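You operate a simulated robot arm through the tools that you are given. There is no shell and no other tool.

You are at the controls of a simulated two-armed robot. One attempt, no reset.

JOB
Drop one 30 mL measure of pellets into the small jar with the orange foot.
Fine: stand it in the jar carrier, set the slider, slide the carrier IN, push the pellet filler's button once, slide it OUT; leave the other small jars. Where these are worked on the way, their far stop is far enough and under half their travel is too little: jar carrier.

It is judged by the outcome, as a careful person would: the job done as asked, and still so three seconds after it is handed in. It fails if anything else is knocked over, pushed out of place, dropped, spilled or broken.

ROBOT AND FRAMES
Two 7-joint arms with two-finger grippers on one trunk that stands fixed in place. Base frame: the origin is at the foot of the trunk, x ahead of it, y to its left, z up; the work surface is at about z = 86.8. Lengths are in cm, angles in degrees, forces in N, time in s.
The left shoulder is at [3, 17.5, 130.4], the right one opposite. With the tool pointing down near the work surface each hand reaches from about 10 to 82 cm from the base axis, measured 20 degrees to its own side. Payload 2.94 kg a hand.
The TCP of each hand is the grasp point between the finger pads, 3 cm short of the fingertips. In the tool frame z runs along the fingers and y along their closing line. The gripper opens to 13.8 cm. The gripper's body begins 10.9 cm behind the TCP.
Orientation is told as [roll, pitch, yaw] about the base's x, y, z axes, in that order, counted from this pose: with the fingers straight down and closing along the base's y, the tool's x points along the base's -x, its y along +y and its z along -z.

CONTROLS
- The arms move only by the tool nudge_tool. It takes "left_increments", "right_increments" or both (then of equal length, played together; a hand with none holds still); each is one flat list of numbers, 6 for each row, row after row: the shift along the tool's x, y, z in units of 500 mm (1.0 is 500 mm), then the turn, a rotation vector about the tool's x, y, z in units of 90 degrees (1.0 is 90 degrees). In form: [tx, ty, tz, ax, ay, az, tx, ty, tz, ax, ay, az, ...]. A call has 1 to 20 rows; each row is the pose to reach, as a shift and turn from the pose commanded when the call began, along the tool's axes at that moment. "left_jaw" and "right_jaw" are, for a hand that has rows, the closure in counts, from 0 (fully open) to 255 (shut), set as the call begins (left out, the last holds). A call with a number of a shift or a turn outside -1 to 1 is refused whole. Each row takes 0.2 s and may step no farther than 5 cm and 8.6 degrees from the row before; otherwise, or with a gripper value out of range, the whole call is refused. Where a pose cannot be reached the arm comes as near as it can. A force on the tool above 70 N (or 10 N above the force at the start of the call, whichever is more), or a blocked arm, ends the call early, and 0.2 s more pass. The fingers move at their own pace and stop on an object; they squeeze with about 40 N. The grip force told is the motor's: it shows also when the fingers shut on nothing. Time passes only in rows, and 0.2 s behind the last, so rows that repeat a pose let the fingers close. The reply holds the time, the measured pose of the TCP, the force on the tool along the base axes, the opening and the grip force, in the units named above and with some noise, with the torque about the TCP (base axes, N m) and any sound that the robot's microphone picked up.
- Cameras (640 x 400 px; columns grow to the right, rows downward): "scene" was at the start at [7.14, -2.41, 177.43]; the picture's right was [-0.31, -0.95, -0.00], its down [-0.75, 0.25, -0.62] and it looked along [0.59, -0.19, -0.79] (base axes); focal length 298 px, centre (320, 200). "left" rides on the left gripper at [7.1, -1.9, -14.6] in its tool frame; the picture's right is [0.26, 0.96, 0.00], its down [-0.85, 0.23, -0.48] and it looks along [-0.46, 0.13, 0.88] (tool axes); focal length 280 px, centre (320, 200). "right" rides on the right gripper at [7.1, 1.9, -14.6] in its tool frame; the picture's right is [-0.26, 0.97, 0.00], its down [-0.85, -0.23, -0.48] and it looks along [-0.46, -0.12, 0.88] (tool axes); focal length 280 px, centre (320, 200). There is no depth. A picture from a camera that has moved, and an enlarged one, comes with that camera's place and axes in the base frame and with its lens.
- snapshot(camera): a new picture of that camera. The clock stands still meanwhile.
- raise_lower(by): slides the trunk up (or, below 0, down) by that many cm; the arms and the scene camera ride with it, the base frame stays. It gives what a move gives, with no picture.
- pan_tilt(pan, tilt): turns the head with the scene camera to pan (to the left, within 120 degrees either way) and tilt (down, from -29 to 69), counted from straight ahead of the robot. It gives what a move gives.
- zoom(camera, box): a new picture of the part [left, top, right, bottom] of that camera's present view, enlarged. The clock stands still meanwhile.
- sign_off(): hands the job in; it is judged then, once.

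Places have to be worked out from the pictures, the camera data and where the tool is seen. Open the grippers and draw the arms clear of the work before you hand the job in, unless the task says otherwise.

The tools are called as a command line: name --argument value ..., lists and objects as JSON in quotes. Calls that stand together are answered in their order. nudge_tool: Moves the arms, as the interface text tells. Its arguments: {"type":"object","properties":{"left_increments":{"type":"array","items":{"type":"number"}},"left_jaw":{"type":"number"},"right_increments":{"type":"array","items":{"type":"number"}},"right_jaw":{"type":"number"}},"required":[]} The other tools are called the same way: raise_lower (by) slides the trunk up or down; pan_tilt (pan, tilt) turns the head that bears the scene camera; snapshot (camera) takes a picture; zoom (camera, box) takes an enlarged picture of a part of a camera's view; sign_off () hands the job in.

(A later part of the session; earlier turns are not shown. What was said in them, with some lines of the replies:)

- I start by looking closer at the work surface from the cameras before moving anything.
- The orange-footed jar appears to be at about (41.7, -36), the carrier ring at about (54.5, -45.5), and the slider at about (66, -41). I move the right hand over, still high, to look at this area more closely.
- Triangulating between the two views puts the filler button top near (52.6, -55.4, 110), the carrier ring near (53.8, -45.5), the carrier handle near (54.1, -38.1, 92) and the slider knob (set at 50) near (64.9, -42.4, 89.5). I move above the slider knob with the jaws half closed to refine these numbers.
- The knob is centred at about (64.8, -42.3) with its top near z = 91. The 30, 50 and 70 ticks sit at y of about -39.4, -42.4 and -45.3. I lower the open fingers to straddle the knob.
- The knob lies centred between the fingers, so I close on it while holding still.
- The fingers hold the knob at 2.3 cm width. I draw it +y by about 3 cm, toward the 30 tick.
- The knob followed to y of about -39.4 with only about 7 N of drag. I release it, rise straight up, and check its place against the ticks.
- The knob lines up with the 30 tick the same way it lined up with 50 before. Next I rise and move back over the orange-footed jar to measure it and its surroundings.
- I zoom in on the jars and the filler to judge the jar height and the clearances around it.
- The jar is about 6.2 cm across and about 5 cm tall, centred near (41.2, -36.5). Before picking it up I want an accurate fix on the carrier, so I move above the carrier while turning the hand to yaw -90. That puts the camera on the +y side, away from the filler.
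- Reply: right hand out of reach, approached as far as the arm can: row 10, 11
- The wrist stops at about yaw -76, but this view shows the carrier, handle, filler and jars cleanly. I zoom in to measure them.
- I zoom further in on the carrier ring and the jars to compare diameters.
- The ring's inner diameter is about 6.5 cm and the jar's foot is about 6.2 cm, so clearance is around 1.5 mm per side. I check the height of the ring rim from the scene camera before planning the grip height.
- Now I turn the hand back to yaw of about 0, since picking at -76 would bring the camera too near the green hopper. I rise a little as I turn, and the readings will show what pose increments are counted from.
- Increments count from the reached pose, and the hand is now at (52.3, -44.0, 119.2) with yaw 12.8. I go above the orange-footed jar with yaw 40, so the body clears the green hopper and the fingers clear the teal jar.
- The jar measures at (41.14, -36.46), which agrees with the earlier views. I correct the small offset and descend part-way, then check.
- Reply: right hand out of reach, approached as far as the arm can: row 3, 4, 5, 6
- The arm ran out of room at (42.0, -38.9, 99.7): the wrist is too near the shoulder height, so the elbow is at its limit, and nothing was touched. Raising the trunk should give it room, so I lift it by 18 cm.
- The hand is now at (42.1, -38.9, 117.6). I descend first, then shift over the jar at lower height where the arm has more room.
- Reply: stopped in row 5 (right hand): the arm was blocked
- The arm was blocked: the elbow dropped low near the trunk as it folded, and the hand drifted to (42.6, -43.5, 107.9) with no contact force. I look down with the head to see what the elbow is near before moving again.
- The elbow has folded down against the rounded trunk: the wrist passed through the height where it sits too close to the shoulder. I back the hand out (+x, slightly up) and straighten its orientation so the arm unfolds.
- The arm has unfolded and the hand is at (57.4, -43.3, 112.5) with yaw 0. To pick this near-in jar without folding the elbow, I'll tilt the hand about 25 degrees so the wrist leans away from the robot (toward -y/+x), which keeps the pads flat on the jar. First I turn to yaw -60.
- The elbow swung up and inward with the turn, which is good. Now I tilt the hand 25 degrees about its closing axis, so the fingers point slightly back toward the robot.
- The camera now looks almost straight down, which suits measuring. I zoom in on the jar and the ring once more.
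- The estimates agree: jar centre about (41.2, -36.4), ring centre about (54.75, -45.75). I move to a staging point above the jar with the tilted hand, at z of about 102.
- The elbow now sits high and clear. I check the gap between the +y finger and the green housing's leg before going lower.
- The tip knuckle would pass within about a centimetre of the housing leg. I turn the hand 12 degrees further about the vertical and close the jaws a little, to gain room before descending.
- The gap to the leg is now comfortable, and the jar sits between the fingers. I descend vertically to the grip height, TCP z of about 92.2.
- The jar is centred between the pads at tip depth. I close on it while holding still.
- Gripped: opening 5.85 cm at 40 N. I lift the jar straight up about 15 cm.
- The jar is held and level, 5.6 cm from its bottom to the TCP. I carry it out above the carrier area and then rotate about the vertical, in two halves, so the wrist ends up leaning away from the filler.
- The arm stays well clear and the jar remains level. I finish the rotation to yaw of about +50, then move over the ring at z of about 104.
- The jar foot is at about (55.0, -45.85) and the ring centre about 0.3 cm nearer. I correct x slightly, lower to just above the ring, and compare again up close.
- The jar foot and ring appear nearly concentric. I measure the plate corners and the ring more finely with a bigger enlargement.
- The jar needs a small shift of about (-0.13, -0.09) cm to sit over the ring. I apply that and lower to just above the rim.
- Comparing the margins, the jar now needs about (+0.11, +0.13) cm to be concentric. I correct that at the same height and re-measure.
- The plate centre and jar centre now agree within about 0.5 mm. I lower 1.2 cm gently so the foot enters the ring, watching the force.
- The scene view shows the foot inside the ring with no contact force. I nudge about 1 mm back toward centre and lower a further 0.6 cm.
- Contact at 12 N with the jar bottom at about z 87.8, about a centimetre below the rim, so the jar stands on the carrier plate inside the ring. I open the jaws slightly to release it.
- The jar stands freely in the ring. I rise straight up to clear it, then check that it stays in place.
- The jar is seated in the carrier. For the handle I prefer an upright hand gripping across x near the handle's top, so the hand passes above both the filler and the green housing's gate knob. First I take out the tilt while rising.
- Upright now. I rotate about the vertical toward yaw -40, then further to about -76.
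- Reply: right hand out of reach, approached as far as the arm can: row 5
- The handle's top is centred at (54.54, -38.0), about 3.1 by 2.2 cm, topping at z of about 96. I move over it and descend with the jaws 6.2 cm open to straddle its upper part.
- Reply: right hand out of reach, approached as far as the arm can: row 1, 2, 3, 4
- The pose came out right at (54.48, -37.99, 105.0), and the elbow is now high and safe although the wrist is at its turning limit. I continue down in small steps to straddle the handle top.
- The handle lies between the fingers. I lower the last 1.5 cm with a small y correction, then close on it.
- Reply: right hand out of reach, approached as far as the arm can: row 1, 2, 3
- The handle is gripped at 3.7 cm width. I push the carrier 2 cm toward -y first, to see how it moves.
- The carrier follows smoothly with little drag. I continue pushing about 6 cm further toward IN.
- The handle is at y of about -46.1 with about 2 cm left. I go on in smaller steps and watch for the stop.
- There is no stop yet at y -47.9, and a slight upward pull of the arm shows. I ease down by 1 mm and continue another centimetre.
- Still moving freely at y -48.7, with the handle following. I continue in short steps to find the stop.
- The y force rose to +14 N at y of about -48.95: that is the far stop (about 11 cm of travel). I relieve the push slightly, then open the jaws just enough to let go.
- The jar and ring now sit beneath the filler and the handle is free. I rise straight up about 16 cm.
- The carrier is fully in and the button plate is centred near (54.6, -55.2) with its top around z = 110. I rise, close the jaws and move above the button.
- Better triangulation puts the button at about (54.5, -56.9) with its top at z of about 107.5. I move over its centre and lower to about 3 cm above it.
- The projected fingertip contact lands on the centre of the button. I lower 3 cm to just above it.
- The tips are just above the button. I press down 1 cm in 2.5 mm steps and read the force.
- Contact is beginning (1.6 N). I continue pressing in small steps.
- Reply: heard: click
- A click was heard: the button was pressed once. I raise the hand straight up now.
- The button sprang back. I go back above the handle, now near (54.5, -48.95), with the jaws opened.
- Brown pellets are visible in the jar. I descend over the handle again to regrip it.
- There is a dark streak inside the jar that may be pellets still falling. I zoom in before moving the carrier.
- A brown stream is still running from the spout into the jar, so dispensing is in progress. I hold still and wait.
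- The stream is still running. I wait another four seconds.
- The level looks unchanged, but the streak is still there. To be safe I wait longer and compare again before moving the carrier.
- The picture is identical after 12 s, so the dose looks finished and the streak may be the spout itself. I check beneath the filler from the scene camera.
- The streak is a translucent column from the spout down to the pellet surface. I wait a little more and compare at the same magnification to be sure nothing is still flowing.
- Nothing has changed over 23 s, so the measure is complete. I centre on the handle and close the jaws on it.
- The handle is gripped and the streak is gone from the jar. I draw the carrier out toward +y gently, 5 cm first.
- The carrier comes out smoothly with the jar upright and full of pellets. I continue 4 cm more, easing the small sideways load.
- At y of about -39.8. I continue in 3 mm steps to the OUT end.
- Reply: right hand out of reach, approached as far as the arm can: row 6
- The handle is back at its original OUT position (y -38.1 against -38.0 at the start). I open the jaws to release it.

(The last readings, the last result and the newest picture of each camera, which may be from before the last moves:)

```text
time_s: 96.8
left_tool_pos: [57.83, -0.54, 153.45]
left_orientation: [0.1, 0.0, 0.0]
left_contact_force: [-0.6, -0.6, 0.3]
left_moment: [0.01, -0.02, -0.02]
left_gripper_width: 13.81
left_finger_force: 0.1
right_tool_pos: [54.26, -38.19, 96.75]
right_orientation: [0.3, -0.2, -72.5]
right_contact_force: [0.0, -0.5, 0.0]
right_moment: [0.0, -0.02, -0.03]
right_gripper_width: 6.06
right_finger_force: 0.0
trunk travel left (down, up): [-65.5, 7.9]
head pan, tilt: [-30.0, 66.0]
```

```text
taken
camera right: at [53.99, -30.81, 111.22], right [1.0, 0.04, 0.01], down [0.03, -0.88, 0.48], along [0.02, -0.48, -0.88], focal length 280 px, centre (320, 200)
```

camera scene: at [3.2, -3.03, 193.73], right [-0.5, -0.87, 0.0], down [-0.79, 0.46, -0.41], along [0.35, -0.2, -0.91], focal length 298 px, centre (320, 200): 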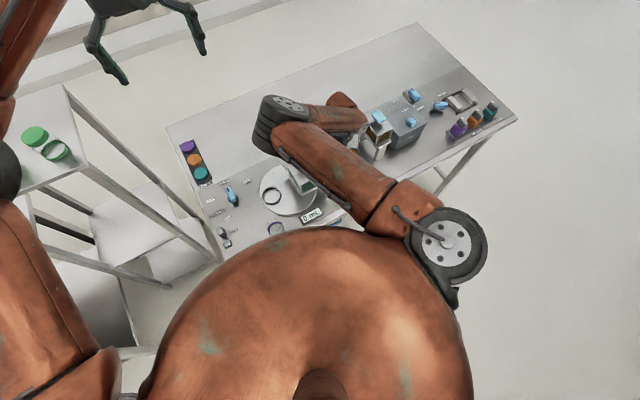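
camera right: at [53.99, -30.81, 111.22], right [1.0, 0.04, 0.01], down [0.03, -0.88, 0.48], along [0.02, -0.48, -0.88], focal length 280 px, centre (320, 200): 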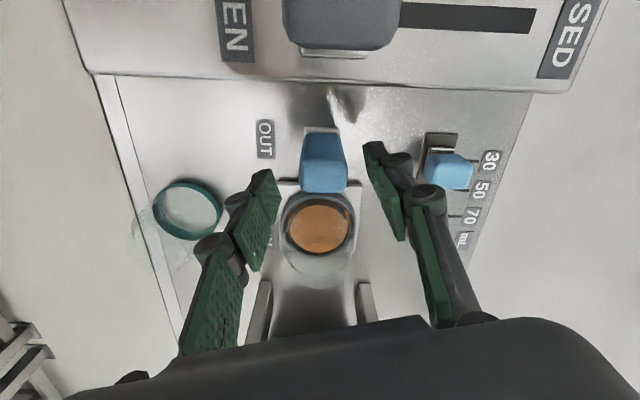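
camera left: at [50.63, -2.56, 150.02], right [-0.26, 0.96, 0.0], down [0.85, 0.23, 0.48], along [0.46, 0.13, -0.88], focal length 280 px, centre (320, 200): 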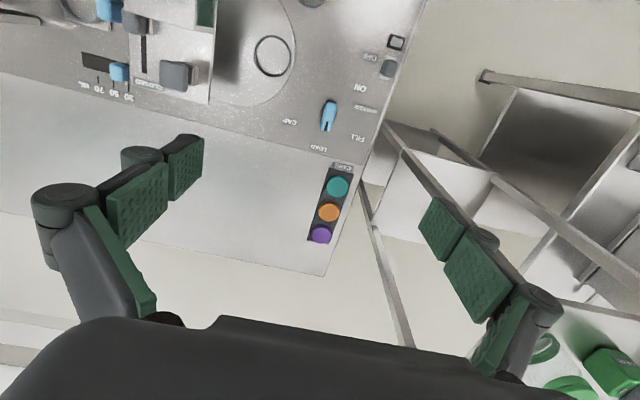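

Released with the handle between the open fingers. I rise straight up well clear.

nudge_tool --right_increments '[0, 0, -0.05, 0, 0, 0, 0, 0, -0.12, 0, 0, 0, 0, 0, -0.2, 0, 0, 0, 0, 0, -0.28, 0, 0, 0, 0, 0, -0.34, 0, 0, 0]'

snapshot --camera "right"

zoom --camera "right" --box '[250, 40, 400, 190]'

snapshot --camera "scene"

```text
time_s: 98.0
left_tool_pos: [57.74, -0.62, 153.33]
left_orientation: [0.0, 0.1, 0.0]
left_contact_force: [-0.6, -0.3, -0.2]
left_moment: [0.02, 0.01, -0.01]
left_gripper_width: 13.79
left_finger_force: 0.1
right_tool_pos: [54.38, -38.45, 110.89]
right_orientation: [0.4, 0.0, -72.4]
right_contact_force: [0.8, 0.4, 0.2]
right_moment: [0.01, -0.01, 0.0]
right_gripper_width: 6.04
right_finger_force: 0.0
right hand out of reach, approached as far as the arm can: row 5
trunk travel left (down, up): [-65.5, 7.9]
head pan, tilt: [-30.0, 66.0]
```

```text
taken
camera right: at [54.01, -30.96, 125.49], right [1.0, 0.04, 0.01], down [0.03, -0.88, 0.48], along [0.03, -0.48, -0.88], focal length 280 px, centre (320, 200)
```

right: 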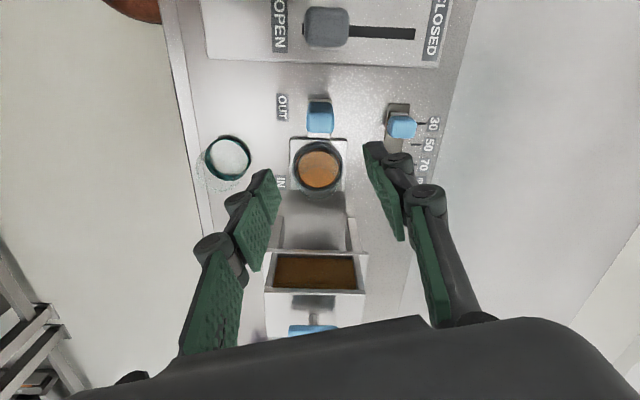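

```text
2.67 times, centred on (325, 115) of right
camera zoom: at [54.01, -30.96, 125.49], right [1.0, 0.04, 0.01], down [0.03, -0.88, 0.48], along [0.03, -0.48, -0.88], focal length 748 px, centre (307, 427)
```

zoom: 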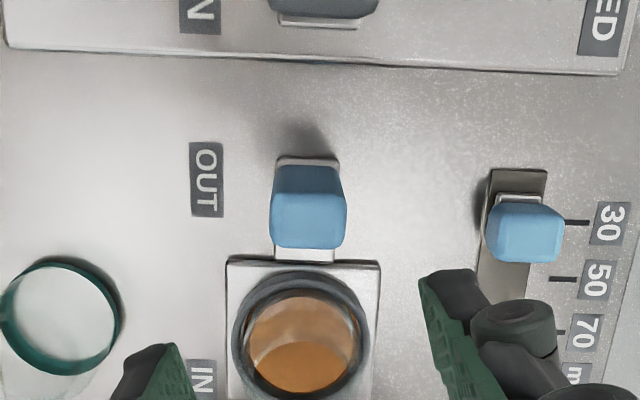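

```text
taken
camera scene: at [3.31, -2.98, 193.73], right [-0.5, -0.87, 0.0], down [-0.79, 0.46, -0.41], along [0.35, -0.2, -0.91], focal length 298 px, centre (320, 200)
```

scene: 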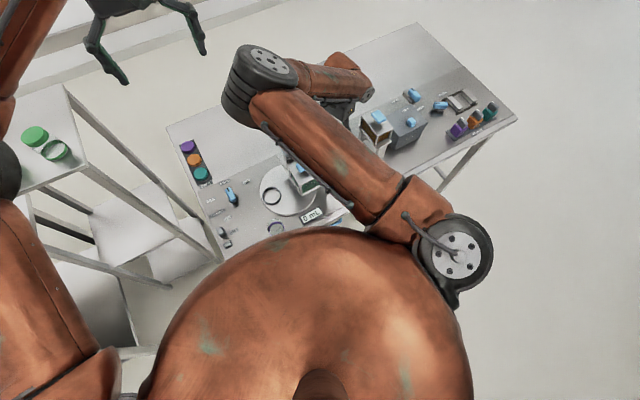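

All is in order: the pellet-filled jar is in the carrier at OUT, the slider is at 30, and the teal jar is untouched. I now withdraw the right arm up and away.

nudge_tool --right_increments '[0, 0, -0.08, 0, 0, 0, -0.03, -0.02, -0.15, 0, 0, 0, -0.07, -0.045, -0.2, 0, 0, 0, -0.11, -0.07, -0.25, 0, 0, 0, -0.1406, -0.0862, -0.3, 0, 0, 0]'

nudge_tool --right_increments '[0, 0, 0, 0, 0, -0.09, 0, 0, 0, 0, 0, -0.18, 0, 0, 0, 0, 0, -0.27, 0, 0, 0, 0, 0, -0.36, 0, 0, 0, 0, 0, -0.45, 0, 0, 0, 0, 0, -0.54]' --right_jaw 0

snapshot --camera "scene"

snapshot --camera "right"

```text
time_s: 99.2
left_tool_pos: [57.77, -0.64, 153.27]
left_orientation: [0.0, 0.0, 0.0]
left_contact_force: [-0.2, 0.3, 0.2]
left_moment: [0.01, 0.03, 0.0]
left_gripper_width: 13.81
left_finger_force: 0.1
right_tool_pos: [52.62, -46.13, 125.82]
right_orientation: [0.2, -0.2, -72.6]
right_contact_force: [1.1, 0.7, 0.3]
right_moment: [-0.02, 0.03, -0.01]
right_gripper_width: 6.04
right_finger_force: 0.0
right hand out of reach, approached as far as the arm can: row 1, 2
trunk travel left (down, up): [-65.5, 7.9]
head pan, tilt: [-30.0, 66.0]
```

```text
time_s: 100.6
left_tool_pos: [57.77, -0.51, 153.43]
left_orientation: [0.0, 0.0, 0.0]
left_contact_force: [-0.8, 0.2, -0.9]
left_moment: [0.0, 0.0, 0.0]
left_gripper_width: 13.76
left_finger_force: 0.0
right_tool_pos: [52.22, -46.22, 125.43]
right_orientation: [0.0, 0.0, -23.8]
right_contact_force: [0.3, 0.4, 0.5]
right_moment: [0.02, -0.02, 0.0]
right_gripper_width: 13.8
right_finger_force: 0.1
trunk travel left (down, up): [-65.5, 7.9]
head pan, tilt: [-30.0, 66.0]
```

```text
taken
camera scene: at [3.21, -3.0, 193.74], right [-0.5, -0.87, 0.0], down [-0.79, 0.46, -0.41], along [0.35, -0.2, -0.91], focal length 298 px, centre (320, 200)
```

scene: 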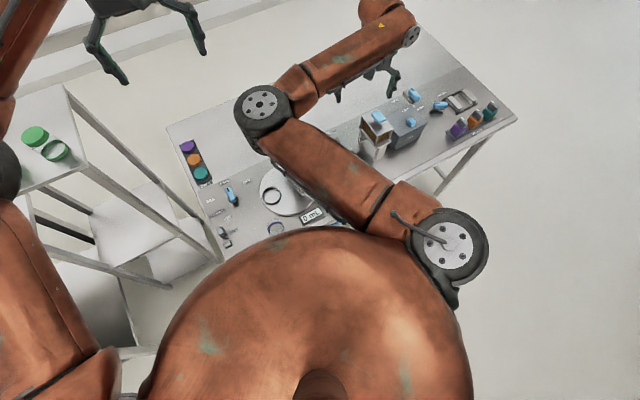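

```text
taken
camera right: at [46.57, -41.45, 140.17], right [0.63, 0.78, 0.0], down [0.68, -0.55, 0.48], along [0.37, -0.3, -0.88], focal length 280 px, centre (320, 200)
```

right: 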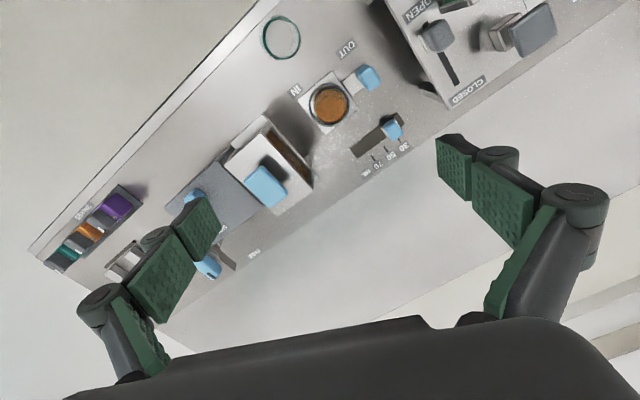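

Everything looks right from here. I move the right arm further up and outward so it is clear of the work, and take a last look.

nudge_tool --right_increments '[-0.008, -0.0577, -0.05, 0, 0, 0, -0.0159, -0.1154, -0.1, 0, 0, 0, -0.0239, -0.1731, -0.15, 0, 0, 0, -0.0318, -0.2308, -0.2, 0, 0, 0, -0.0398, -0.2885, -0.25, 0, 0, 0]'

snapshot --camera "scene"

snapshot --camera "right"

zoom --camera "right" --box '[300, 0, 460, 120]'

```text
time_s: 101.8
left_tool_pos: [57.77, -0.7, 153.32]
left_orientation: [0.1, -0.1, 0.0]
left_contact_force: [0.3, -0.9, 0.7]
left_moment: [0.05, -0.04, 0.05]
left_gripper_width: 13.81
left_finger_force: 0.1
right_tool_pos: [48.07, -60.28, 138.03]
right_orientation: [-0.1, 0.0, -23.9]
right_contact_force: [-0.2, -0.5, 0.3]
right_moment: [0.02, 0.01, -0.02]
right_gripper_width: 13.8
right_finger_force: 0.1
trunk travel left (down, up): [-65.5, 7.9]
head pan, tilt: [-30.0, 66.0]
```

```text
taken
camera scene: at [3.16, -3.25, 193.74], right [-0.5, -0.87, 0.0], down [-0.79, 0.46, -0.41], along [0.35, -0.2, -0.91], focal length 298 px, centre (320, 200)
```

scene: 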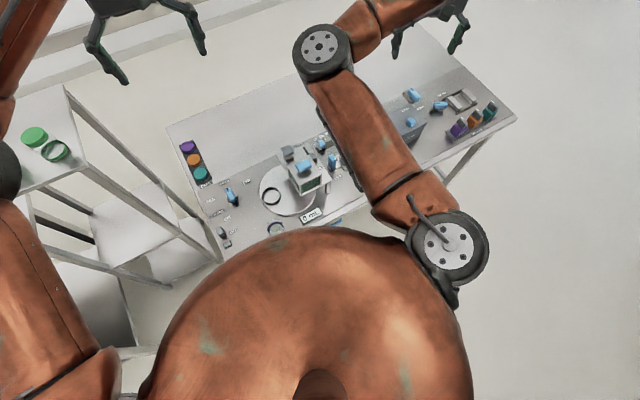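

```text
taken
camera right: at [42.54, -55.57, 152.42], right [0.63, 0.78, 0.0], down [0.68, -0.56, 0.48], along [0.37, -0.3, -0.88], focal length 280 px, centre (320, 200)
```

right: 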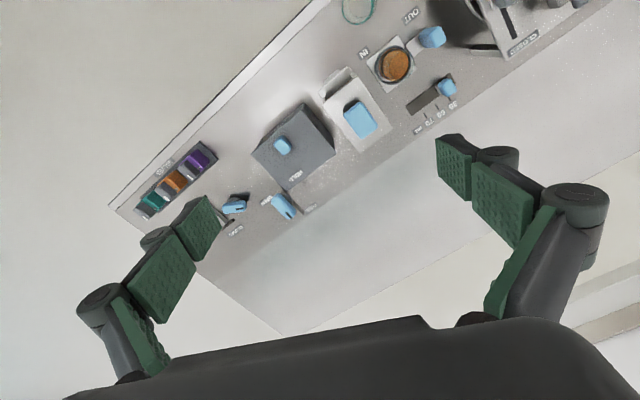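

```text
3.33 times, centred on (380, 60) of right
camera zoom: at [42.54, -55.57, 152.42], right [0.63, 0.78, 0.0], down [0.68, -0.56, 0.48], along [0.37, -0.3, -0.88], focal length 935 px, centre (120, 667)
```

zoom: 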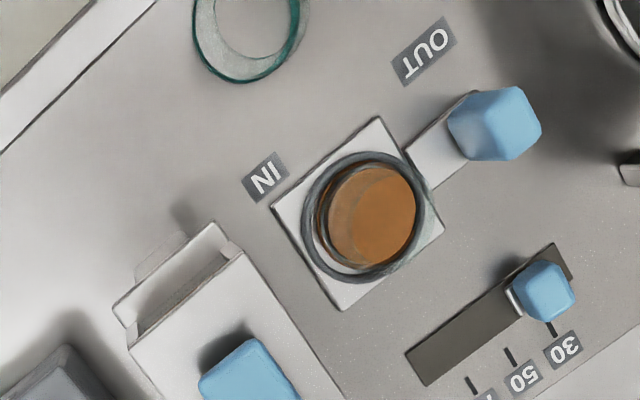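

The jar with the orange foot stands in the carrier at OUT with its measure of pellets, nothing is spilled, and the slider is at 30. The other jars are where they were, and both grippers are open and clear, so I hand the job in.

sign_off

```text
The job is handed in.
```

I filled the small jar with the orange foot with one 30 mL measure of pellets and handed the job in. I have not seen the verdict.

- **Slider:** moved from 50 and left on the 30 mark.
- **Carrier:** pushed IN to its far stop, then drawn back OUT to within about 1 mm of where it started. The jar is still standing in it.
- **Button:** pressed once, and I heard one click. I waited about 27 seconds before sliding the carrier out, because a dark streak in the jar looked like pellets still falling. The pellet level did not change over that time.
- **Amount:** judged only from the slider setting and the visible level, which fits about 30 mL. I had no direct reading of it.
- **Surroundings:** I saw no spill. The teal and purple jars looked untouched, and both grippers were open and clear of the work at hand-in.

The arm was blocked once on the way to the jar, when its elbow folded in near the trunk. The hand registered no contact force, and nothing looked moved.
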